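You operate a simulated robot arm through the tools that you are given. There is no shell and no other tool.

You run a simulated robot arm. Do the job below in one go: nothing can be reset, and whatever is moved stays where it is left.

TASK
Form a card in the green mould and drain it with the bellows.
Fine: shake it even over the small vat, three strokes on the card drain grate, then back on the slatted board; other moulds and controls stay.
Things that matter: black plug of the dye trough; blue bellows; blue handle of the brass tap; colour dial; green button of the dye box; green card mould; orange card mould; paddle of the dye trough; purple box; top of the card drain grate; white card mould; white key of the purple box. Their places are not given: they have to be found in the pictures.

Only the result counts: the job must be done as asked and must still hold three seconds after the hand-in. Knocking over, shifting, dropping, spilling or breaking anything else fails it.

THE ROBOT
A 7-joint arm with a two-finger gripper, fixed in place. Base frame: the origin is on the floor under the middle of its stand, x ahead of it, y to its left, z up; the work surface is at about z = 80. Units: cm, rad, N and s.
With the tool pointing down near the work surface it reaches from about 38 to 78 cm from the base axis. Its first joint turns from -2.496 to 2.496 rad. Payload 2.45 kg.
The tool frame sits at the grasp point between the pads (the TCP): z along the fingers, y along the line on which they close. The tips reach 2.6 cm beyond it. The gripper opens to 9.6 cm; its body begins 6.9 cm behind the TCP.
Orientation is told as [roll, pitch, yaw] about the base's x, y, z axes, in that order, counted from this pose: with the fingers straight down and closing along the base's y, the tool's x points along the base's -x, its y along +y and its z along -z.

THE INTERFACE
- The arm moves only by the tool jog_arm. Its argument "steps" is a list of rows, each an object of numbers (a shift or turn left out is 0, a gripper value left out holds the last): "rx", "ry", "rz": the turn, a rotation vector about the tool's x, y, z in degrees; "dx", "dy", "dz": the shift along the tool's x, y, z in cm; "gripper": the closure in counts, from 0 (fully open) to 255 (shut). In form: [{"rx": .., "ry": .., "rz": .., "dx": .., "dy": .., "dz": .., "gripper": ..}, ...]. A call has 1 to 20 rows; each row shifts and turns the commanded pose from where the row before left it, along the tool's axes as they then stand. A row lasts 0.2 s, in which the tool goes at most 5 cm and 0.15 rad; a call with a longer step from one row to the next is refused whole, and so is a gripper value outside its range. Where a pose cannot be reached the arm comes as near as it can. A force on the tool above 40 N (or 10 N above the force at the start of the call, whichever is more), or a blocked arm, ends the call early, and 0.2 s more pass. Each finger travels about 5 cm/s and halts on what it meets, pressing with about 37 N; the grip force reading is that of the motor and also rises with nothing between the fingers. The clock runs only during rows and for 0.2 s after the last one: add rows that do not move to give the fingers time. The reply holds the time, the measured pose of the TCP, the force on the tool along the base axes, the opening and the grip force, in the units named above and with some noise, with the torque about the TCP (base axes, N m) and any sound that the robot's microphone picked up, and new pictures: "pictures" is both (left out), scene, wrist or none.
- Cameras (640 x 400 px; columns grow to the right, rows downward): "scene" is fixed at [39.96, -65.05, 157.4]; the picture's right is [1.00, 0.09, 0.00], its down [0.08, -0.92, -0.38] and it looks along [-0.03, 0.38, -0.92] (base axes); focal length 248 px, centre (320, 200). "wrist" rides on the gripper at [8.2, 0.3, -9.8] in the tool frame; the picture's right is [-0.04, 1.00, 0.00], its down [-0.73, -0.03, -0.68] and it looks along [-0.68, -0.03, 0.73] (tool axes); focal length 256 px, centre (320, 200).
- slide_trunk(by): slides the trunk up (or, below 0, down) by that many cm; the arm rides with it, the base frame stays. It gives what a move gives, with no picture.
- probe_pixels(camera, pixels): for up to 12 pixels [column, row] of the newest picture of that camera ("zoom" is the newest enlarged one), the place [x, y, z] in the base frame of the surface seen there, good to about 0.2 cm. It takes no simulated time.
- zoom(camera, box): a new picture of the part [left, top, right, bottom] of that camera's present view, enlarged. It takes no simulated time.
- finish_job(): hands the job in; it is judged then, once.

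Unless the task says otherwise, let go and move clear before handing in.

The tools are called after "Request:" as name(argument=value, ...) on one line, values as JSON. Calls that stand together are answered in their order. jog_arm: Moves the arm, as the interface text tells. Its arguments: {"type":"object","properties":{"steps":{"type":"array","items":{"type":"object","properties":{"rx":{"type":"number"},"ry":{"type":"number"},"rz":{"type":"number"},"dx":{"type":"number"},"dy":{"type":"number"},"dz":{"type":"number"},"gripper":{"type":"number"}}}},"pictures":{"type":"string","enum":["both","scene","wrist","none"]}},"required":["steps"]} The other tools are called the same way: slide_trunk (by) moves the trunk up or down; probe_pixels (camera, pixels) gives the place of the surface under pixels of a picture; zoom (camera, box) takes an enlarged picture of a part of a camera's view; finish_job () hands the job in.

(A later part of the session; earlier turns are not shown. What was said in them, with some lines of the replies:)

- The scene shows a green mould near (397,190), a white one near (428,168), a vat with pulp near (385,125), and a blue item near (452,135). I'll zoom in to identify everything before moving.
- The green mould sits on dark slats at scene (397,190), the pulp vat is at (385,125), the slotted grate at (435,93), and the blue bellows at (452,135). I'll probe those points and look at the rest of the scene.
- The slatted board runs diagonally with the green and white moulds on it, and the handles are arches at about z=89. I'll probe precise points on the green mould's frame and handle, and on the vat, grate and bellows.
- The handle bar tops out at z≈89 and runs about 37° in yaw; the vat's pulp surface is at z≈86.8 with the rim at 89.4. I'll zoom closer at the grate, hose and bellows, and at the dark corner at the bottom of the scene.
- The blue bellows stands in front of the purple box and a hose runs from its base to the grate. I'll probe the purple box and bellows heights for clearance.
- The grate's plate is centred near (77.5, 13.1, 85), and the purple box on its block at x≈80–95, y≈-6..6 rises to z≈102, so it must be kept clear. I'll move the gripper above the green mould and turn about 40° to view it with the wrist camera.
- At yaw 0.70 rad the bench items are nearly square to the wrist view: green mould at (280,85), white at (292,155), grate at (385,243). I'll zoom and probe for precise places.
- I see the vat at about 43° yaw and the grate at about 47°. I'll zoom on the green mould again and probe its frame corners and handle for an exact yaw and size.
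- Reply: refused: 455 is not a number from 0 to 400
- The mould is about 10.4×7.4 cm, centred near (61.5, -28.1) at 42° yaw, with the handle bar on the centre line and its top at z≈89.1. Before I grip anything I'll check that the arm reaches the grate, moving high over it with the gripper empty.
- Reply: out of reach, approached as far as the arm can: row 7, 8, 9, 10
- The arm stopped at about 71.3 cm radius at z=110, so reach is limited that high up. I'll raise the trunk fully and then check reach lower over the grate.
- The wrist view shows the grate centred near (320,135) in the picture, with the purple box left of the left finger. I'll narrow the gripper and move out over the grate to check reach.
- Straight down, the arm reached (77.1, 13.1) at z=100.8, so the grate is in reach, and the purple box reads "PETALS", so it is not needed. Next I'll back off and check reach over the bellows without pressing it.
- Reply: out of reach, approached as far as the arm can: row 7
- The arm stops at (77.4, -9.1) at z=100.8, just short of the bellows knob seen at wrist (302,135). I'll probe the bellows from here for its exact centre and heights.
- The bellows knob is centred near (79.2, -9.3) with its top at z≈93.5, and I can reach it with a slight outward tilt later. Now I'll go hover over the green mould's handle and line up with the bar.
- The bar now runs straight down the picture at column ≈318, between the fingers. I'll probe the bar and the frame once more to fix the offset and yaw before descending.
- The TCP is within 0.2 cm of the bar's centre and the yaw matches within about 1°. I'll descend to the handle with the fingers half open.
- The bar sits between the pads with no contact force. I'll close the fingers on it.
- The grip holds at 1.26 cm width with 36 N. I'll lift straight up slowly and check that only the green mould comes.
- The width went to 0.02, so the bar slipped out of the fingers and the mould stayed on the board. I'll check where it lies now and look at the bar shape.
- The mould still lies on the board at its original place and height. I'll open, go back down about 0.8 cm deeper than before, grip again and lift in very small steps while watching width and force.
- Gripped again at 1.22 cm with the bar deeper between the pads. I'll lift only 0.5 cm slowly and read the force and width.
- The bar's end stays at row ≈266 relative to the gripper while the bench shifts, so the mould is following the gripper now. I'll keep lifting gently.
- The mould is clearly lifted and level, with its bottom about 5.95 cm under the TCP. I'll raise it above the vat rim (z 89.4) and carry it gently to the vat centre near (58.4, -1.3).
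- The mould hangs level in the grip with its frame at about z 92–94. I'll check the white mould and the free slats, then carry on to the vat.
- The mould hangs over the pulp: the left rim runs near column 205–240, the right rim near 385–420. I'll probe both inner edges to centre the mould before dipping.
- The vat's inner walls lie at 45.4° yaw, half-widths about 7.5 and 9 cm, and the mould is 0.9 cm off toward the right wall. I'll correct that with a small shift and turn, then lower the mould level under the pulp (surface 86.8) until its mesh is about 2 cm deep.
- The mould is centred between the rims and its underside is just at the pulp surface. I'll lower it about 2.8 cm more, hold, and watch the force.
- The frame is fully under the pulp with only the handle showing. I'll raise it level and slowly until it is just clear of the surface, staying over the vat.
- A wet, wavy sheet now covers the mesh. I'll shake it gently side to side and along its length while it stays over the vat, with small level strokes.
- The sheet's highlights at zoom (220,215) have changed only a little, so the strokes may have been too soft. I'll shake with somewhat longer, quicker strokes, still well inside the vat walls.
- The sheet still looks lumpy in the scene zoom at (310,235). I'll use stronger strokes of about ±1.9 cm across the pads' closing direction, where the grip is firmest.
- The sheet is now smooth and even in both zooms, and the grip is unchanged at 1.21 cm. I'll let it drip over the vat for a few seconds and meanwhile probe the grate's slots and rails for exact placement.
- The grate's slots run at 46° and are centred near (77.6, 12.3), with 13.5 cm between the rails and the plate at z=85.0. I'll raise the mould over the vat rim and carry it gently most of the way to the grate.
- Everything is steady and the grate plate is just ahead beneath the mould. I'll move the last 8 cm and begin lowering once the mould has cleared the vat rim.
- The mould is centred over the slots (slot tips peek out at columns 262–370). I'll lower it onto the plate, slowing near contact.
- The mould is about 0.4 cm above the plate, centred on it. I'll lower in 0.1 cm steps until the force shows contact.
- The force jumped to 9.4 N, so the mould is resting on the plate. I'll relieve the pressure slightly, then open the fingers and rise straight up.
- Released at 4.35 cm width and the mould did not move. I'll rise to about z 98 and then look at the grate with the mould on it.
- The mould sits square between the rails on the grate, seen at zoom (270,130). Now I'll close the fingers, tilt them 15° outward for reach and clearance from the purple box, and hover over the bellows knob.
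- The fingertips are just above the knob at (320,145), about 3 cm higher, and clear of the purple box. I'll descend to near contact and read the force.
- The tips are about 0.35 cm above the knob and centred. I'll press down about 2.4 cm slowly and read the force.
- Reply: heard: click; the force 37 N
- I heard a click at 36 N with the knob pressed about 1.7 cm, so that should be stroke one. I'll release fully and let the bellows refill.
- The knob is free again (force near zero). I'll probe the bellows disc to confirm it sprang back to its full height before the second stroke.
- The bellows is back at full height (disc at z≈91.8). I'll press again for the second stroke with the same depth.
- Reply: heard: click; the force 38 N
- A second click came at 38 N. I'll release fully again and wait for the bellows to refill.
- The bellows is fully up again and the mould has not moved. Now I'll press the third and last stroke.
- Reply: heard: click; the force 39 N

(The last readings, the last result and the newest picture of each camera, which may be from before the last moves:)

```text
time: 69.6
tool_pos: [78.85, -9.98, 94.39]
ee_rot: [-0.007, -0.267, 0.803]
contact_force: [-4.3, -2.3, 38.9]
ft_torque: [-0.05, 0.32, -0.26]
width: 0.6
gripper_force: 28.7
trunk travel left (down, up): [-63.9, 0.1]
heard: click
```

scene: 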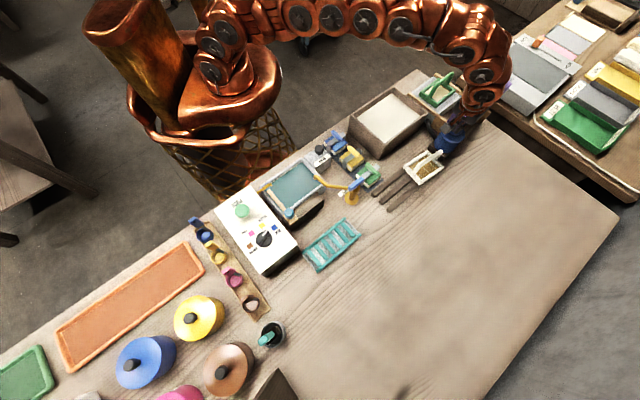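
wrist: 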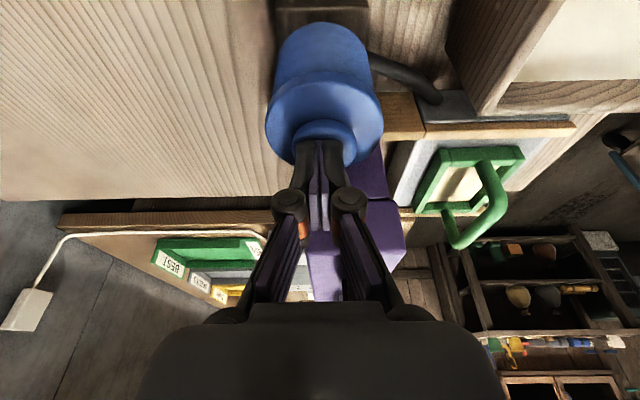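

Third click heard at 39 N. I'll release, rise clear of the bellows, go back the way I came and straighten the tool.

Request:
jog_arm(steps=[{"dx": -0.13, "dz": -0.48}, {"dx": -0.2, "dz": -0.75}, {"dx": -0.25, "dz": -0.95}, {"dx": -0.25, "dz": -0.95}, {"dx": -0.25, "dz": -0.95}, {"dx": -0.15, "dz": -0.55}, {}, {"dx": -0.47, "dy": 4.08, "dz": 0.38}, {"dx": -0.47, "dy": 4.08, "dz": 0.38}, {"dx": -0.47, "dy": 4.08, "dz": 0.38}, {"dx": -0.47, "dy": 4.08, "dz": 0.38}, {}, {"ry": 7.5}, {"ry": 7.5}, {"gripper": 140}, {}, {}], pictures="both")

Request:
zoom(camera="scene", box=[400, 60, 500, 160])

Request:
zoom(camera="wrist", box=[240, 130, 400, 300])

```text
time: 73.2
tool_pos: [68.69, 3.07, 97.62]
ee_rot: [0.001, 0.0, 0.802]
contact_force: [-0.8, -0.3, 0.6]
ft_torque: [0.01, -0.02, 0.02]
width: 4.34
gripper_force: 0.1
trunk travel left (down, up): [-63.9, 0.1]
```

scene: 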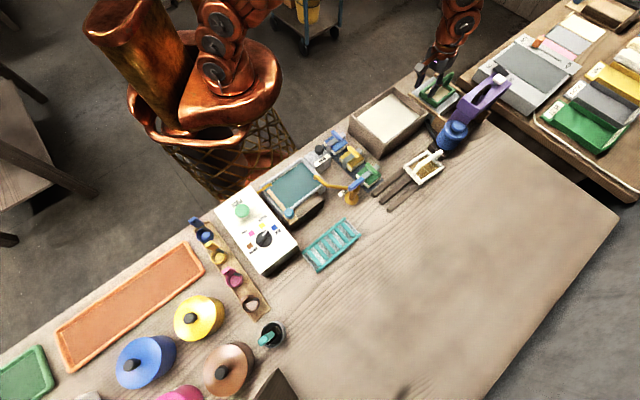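
wrist: 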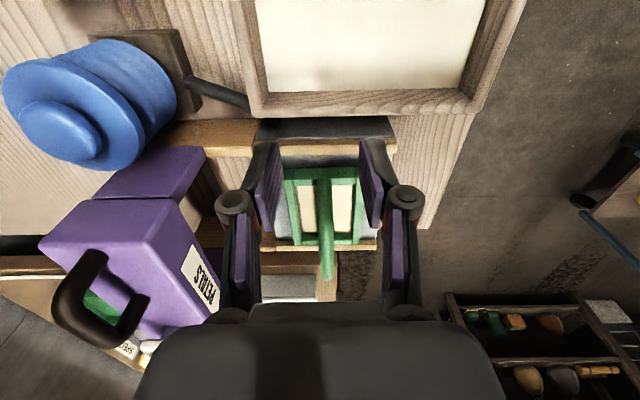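

```text
4.00 times, centred on (450, 110) of scene
```

zoom: 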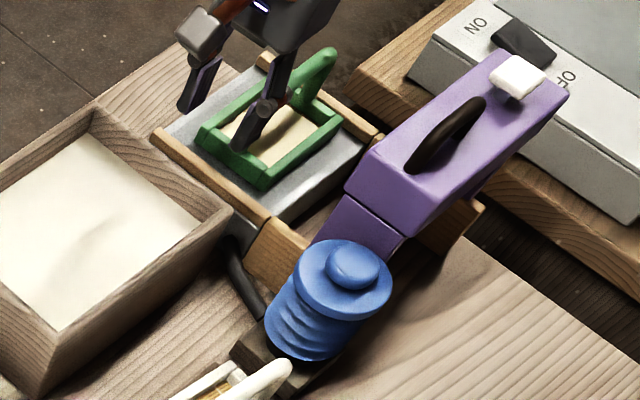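

```text
2.35 times, centred on (320, 215) of wrist
```

zoom: 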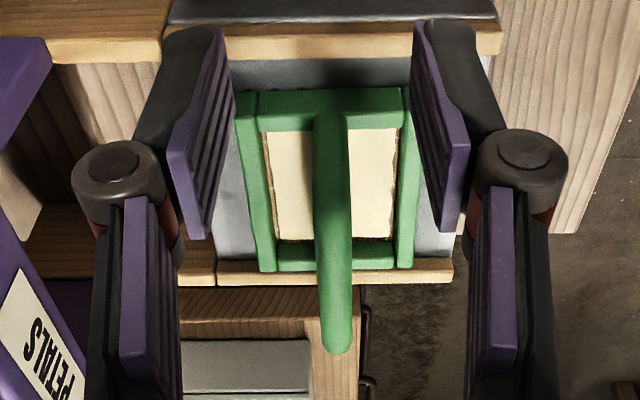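

The card now looks matte and drained and everything else stands as before. I'll move back out over the mould's handle with the fingers half open.

Request:
jog_arm(steps=[{"dx": -3.2}, {"dx": -3.5}, {"dx": -3.5}, {"dx": -2.0, "dy": 0.1}, {"dx": -0.65}, {}], pictures="wrist")

```text
time: 74.6
tool_pos: [77.46, 12.34, 97.62]
ee_rot: [0.001, -0.001, 0.803]
contact_force: [0.6, 0.3, -1.0]
ft_torque: [0.03, 0.03, -0.01]
width: 4.34
gripper_force: 0.1
trunk travel left (down, up): [-63.9, 0.1]
```

wrist: 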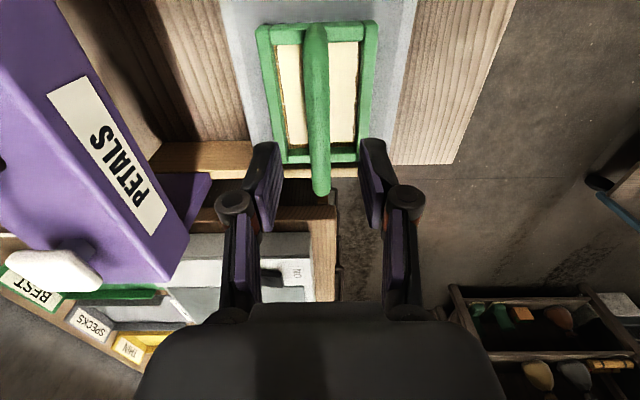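

The bar runs straight down the picture at column ≈316 between the fingers. I'll descend to the same grip height as before (TCP ≈90.95).

Request:
jog_arm(steps=[{"dz": 1.5}, {"dz": 2}, {"dz": 1.6}, {"dz": 1.0}, {"dz": 0.5}, {}], pictures="wrist")

```text
time: 76.0
tool_pos: [77.56, 12.32, 90.9]
ee_rot: [0.0, 0.0, 0.804]
contact_force: [0.8, 0.1, 0.3]
ft_torque: [0.03, 0.0, -0.02]
width: 4.34
gripper_force: 0.0
trunk travel left (down, up): [-63.9, 0.1]
```

wrist: 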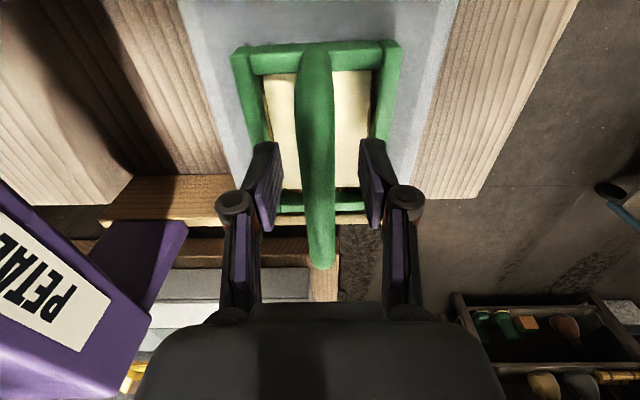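

The bar lies in the same place in the grip as before. I'll close firmly and lift a little, checking the hold.

Request:
jog_arm(steps=[{"gripper": 200}, {"gripper": 255}, {}, {}, {}, {}, {"dz": -0.1}, {"dz": -0.2}, {"dz": -0.3}, {"dz": -0.4}, {}], pictures="wrist")

```text
time: 78.4
tool_pos: [77.44, 12.24, 92.09]
ee_rot: [0.0, 0.001, 0.802]
contact_force: [0.1, -0.2, -0.3]
ft_torque: [-0.02, -0.01, -0.02]
width: 1.23
gripper_force: 36.9
trunk travel left (down, up): [-63.9, 0.1]
```

wrist: 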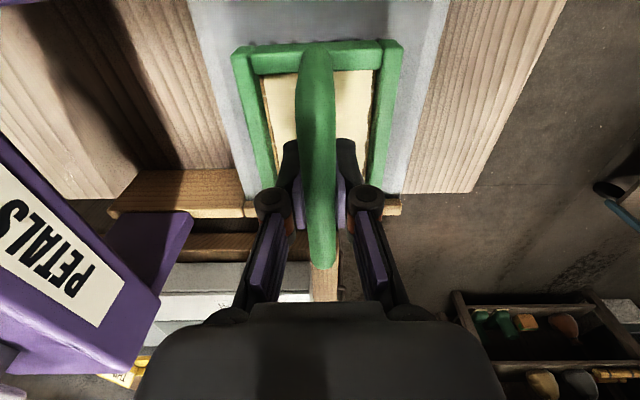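

The mould is held at 1.23 cm and lifting cleanly off the grate. I'll raise it above the vat rim and carry it back over the vat.

Request:
jog_arm(steps=[{"dz": -0.6}, {"dz": -1.0}, {"dz": -1.2}, {"dz": -1.2}, {"dz": -0.9}, {"dz": -0.5}, {"dx": 0.8}, {"dx": 1.6}, {"dx": 2.2}, {"dx": 2.5}, {"dx": 2.5}, {"dx": 2.5}, {"dx": 2.5}, {"dx": 2.2}, {"dx": 1.6}, {"dx": 0.9}, {"dx": 0.4}, {}], pictures="both")

```text
time: 82.2
tool_pos: [63.69, -1.86, 97.34]
ee_rot: [0.0, 0.0, 0.804]
contact_force: [0.2, 0.5, -1.2]
ft_torque: [-0.02, 0.01, -0.02]
width: 1.16
gripper_force: 37.1
trunk travel left (down, up): [-63.9, 0.1]
```

scene: 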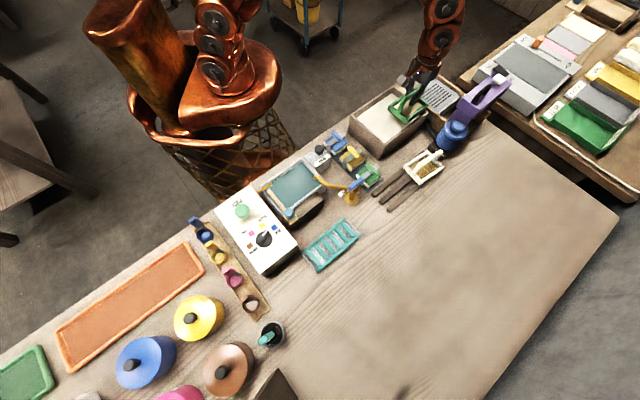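
wrist: 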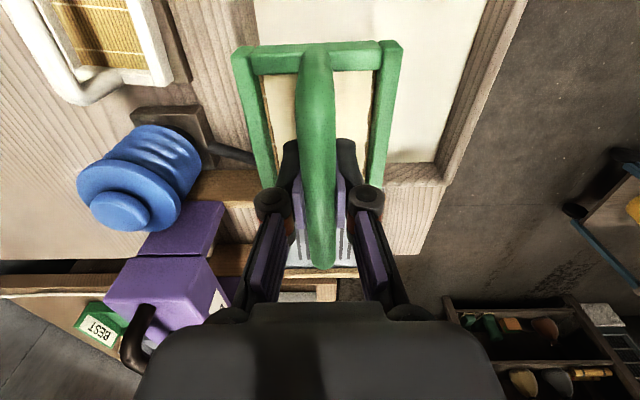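

The mould is level over the vat rim at z≈91.4. I'll raise it 1 cm more and carry it to just above its old place on the slatted board.

Request:
jog_arm(steps=[{"dz": -0.5}, {"dz": -0.5, "dx": 0.6, "dy": -0.5}, {"dx": 1.3, "dy": -1.05}, {"dx": 1.9, "dy": -1.56}, {"dx": 1.9, "dy": -1.56}, {"dx": 1.9, "dy": -1.56}, {"dx": 1.9, "dy": -1.56}, {"dx": 1.9, "dy": -1.56}, {"dx": 1.9, "dy": -1.56}, {"dx": 1.9, "dy": -1.56}, {"dx": 1.9, "dy": -1.56}, {"dx": 1.6, "dy": -1.3}, {"dx": 1.0, "dy": -0.85}, {"dx": 0.5, "dy": -0.42}, {"rz": 2}, {"rz": 1.9}, {}], pictures="both")

Request:
zoom(camera="scene", box=[360, 130, 460, 220])

```text
time: 85.8
tool_pos: [61.79, -27.79, 98.44]
ee_rot: [0.001, 0.0, 0.735]
contact_force: [-0.2, -0.5, -0.7]
ft_torque: [-0.03, 0.03, 0.0]
width: 1.2
gripper_force: 37.5
trunk travel left (down, up): [-63.9, 0.1]
```

scene: 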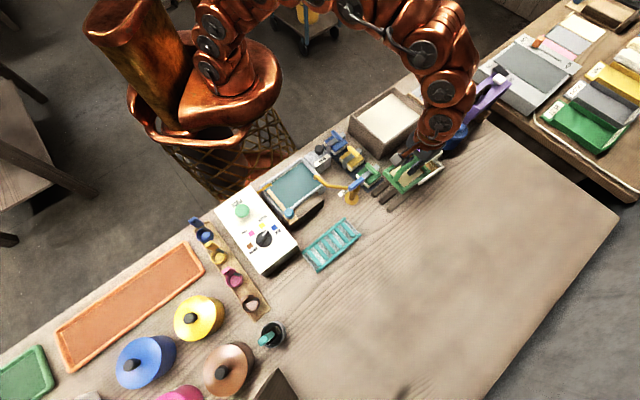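
wrist: 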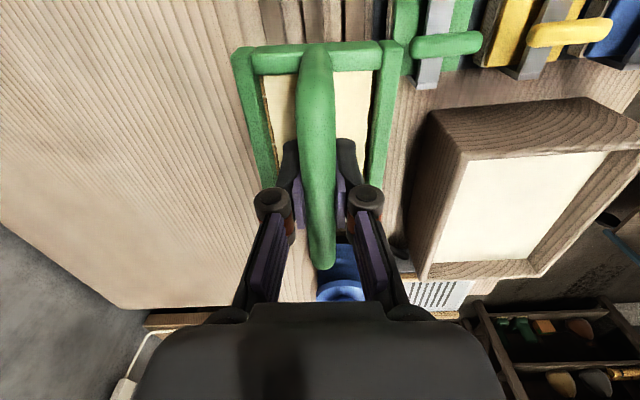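

```text
4.44 times, centred on (410, 175) of scene
```

zoom: 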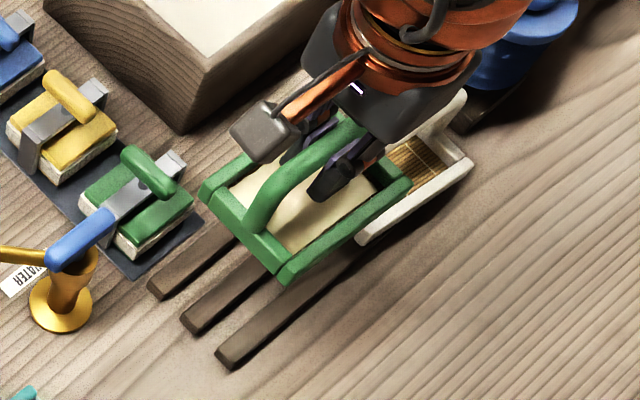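

The mould is directly over its old place and the card lies even in it. I'll nudge it 0.3 cm back toward the free slat ends and lower it most of the way, then check against the white mould.

Request:
jog_arm(steps=[{"dx": 0.3}, {"dz": 0.8}, {"dz": 1.4}, {"dz": 1.5}, {"dz": 1.5}, {"dz": 1.5}, {"dz": 1.2}, {"dz": 0.8}, {"dz": 0.5}, {}], pictures="both")

Request:
zoom(camera="scene", box=[360, 130, 460, 220])

```text
time: 88.0
tool_pos: [61.54, -28.02, 89.28]
ee_rot: [0.001, -0.001, 0.734]
contact_force: [0.2, -0.5, -0.9]
ft_torque: [0.0, 0.03, 0.01]
width: 1.19
gripper_force: 37.1
trunk travel left (down, up): [-63.9, 0.1]
```

scene: 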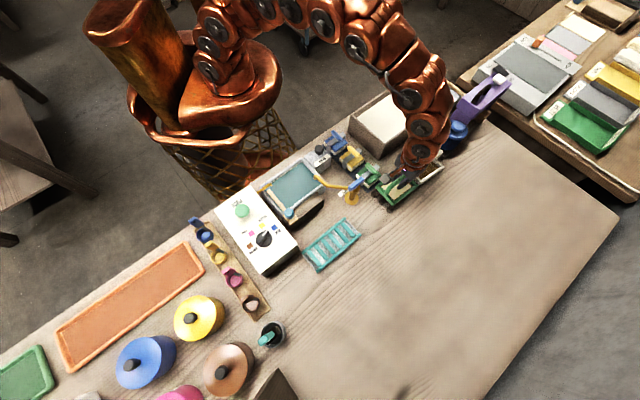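
wrist: 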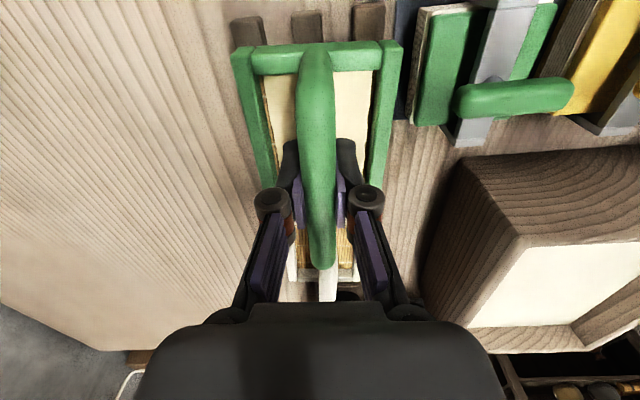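

```text
4.44 times, centred on (410, 175) of scene
```

zoom: 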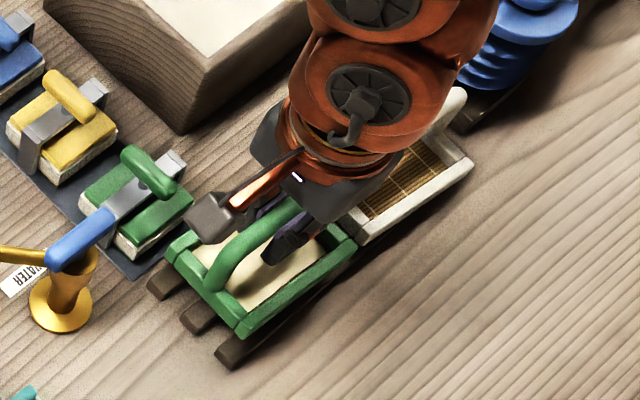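

It is about 1.9 cm above the slats, aligned and clear of the white mould. I'll lower it slowly to contact.

Request:
jog_arm(steps=[{"dz": 0.4}, {"dz": 0.4}, {"dz": 0.4}, {"dz": 0.3}, {"dz": 0.15}, {}], pictures="none")

Request:
jog_arm(steps=[{"dz": 0.1}, {"dz": 0.1}, {}], pictures="wrist")

```text
time: 89.4
tool_pos: [61.52, -28.07, 87.61]
ee_rot: [0.002, -0.001, 0.735]
contact_force: [1.3, -0.4, -0.8]
ft_torque: [0.02, 0.03, 0.0]
width: 1.2
gripper_force: 36.9
trunk travel left (down, up): [-63.9, 0.1]
```

```text
time: 90.2
tool_pos: [61.44, -28.17, 87.49]
ee_rot: [0.001, 0.002, 0.735]
contact_force: [1.1, 1.0, -1.2]
ft_torque: [0.01, -0.01, 0.01]
width: 1.22
gripper_force: 36.6
trunk travel left (down, up): [-63.9, 0.1]
```

wrist: 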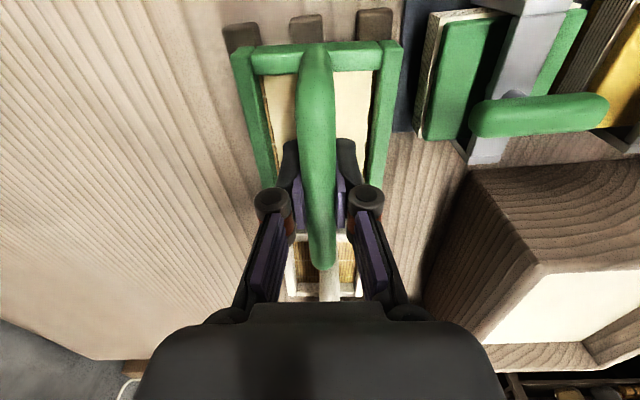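

No contact force yet at TCP 87.49. I'll ease down a little further until it rests.

Request:
jog_arm(steps=[{"dz": 0.08}, {"dz": 0.08}, {}], pictures="none")

```text
time: 91.0
tool_pos: [61.5, -28.08, 87.43]
ee_rot: [-0.002, -0.001, 0.735]
contact_force: [-0.9, 0.2, 17.7]
ft_torque: [-0.15, 0.14, 0.01]
width: 1.23
gripper_force: 36.6
trunk travel left (down, up): [-63.9, 0.1]
```

The force rose to 17.7 N, so the mould rests on the slats. I'll ease off slightly, open the fingers, then rise straight up.

Request:
jog_arm(steps=[{"dz": -0.12}, {}, {"gripper": 220}, {"gripper": 180}, {"gripper": 140}, {}, {}, {}], pictures="wrist")

```text
time: 92.8
tool_pos: [61.46, -28.12, 87.45]
ee_rot: [0.0, 0.001, 0.734]
contact_force: [0.4, 0.2, -0.1]
ft_torque: [0.03, -0.02, 0.03]
width: 4.33
gripper_force: 0.1
trunk travel left (down, up): [-63.9, 0.1]
```

wrist: 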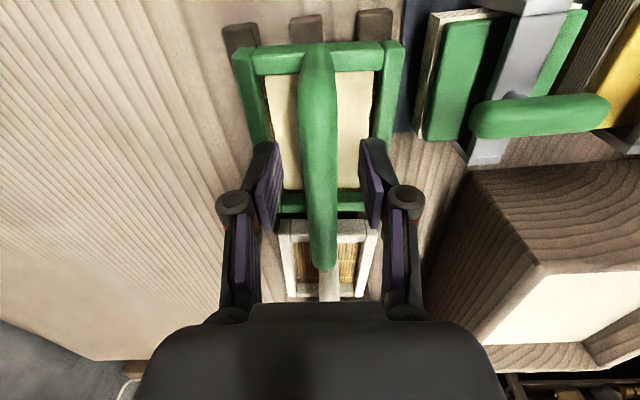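

Released and the mould stays put on the slats. I'll rise straight up and back away to inspect.

Request:
jog_arm(steps=[{"dz": -1}, {"dz": -1.5}, {"dz": -2.5}, {"dz": -3}, {"dz": -4}, {"dz": -4}, {"dz": -4}, {"dx": 4, "dy": 2}, {"dx": 4, "dy": 2}, {"dx": 3, "dy": 2}, {}], pictures="both")

Request:
zoom(camera="scene", box=[360, 130, 460, 220])

Request:
zoom(camera="scene", box=[300, 60, 540, 210])

```text
time: 95.2
tool_pos: [49.47, -30.92, 107.59]
ee_rot: [0.0, 0.001, 0.734]
contact_force: [-0.2, 0.8, -0.6]
ft_torque: [0.03, 0.0, -0.03]
width: 4.31
gripper_force: 0.1
trunk travel left (down, up): [-63.9, 0.1]
```

scene: 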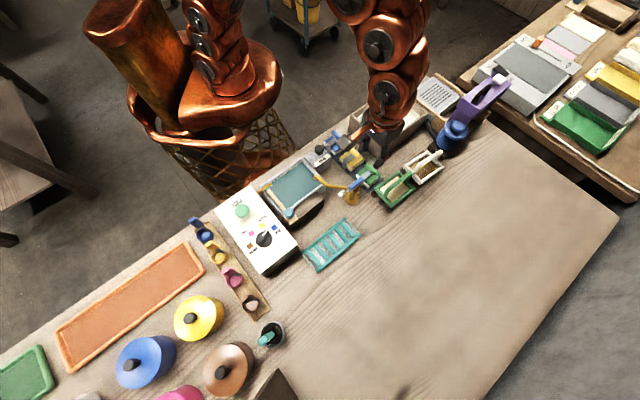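
wrist: 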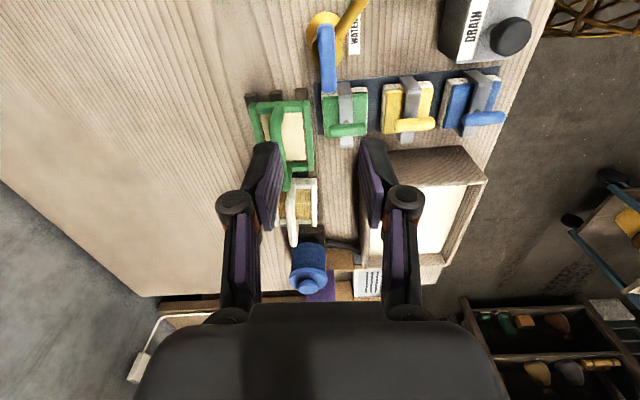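

```text
4.44 times, centred on (410, 175) of scene
```

zoom: 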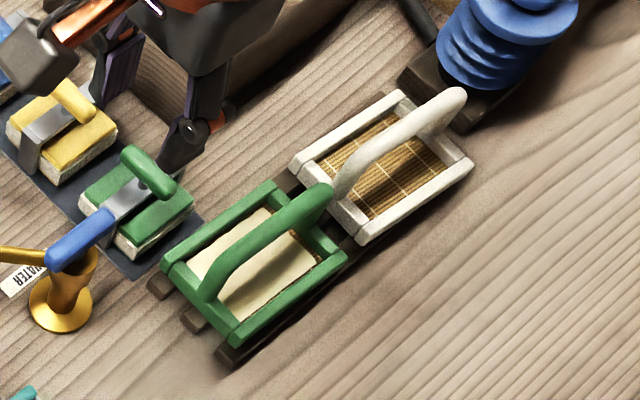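

```text
2.67 times, centred on (420, 135) of scene
```

zoom: 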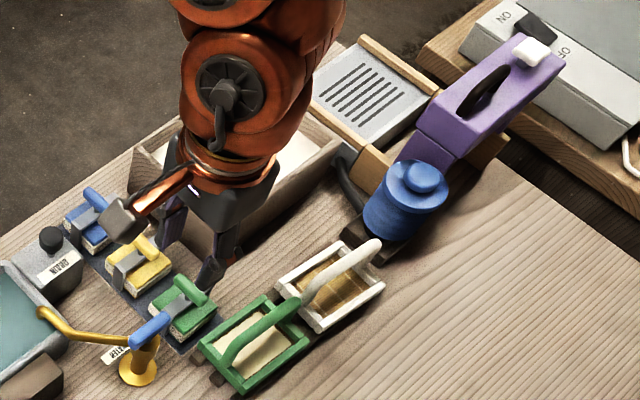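

The green mould with its smooth card sits square on the slats at scene (397,190), and the white mould, tap and presses are unchanged. I'll verify that it is seated level before handing in.

Request:
probe_pixels(camera="scene", pixels=[[376, 190], [399, 172], [414, 186], [391, 206], [397, 192], [400, 195], [411, 175], [391, 189], [383, 202], [430, 175]])

Request:
zoom(camera="wrist", box=[220, 70, 380, 270])

```text
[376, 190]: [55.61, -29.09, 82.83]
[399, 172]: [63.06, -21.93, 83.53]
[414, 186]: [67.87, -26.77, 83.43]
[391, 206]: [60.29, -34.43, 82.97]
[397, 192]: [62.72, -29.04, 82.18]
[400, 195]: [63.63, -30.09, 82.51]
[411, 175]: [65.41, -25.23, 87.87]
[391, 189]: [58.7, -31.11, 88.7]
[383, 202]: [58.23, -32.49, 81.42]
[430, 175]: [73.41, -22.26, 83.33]
```

```text
2.00 times, centred on (300, 170) of wrist
```

zoom: 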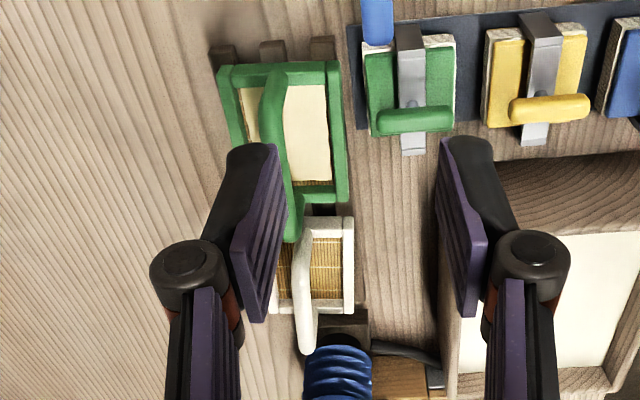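

The frame corners read z≈83.4 at their original places, so the mould is seated level on the slats with the even, drained card in it, and the gripper is clear. I'm handing the job in.

Request:
finish_job()

```text
The job is handed in.
```

The card is formed in the green mould, drained with three bellows strokes, and back on the slatted board. I've handed the job in; the reply gave no verdict.

- **Forming:** I dipped the mould level in the small vat. I then shook it over the vat until the sheet looked smooth and even; the first two sets of shakes were too soft to change it.
- **Draining:** With the mould centred on the card drain grate, I pressed the blue bellows three times. Each press gave one click, and the bellows was back at full height before the second and third presses. The card looked matte afterwards.
- **Return:** The mould sits level at its original place on the slats, and the gripper is open and clear.
- **Slip:** My first grip on the handle slipped as I lifted, before any dipping. The mould stayed on the board in its place, and I gripped it lower for the rest.
- **Other things:** I touched no controls or other moulds, and the white mould measured in the same place before and after. I never found the orange card mould in any picture.
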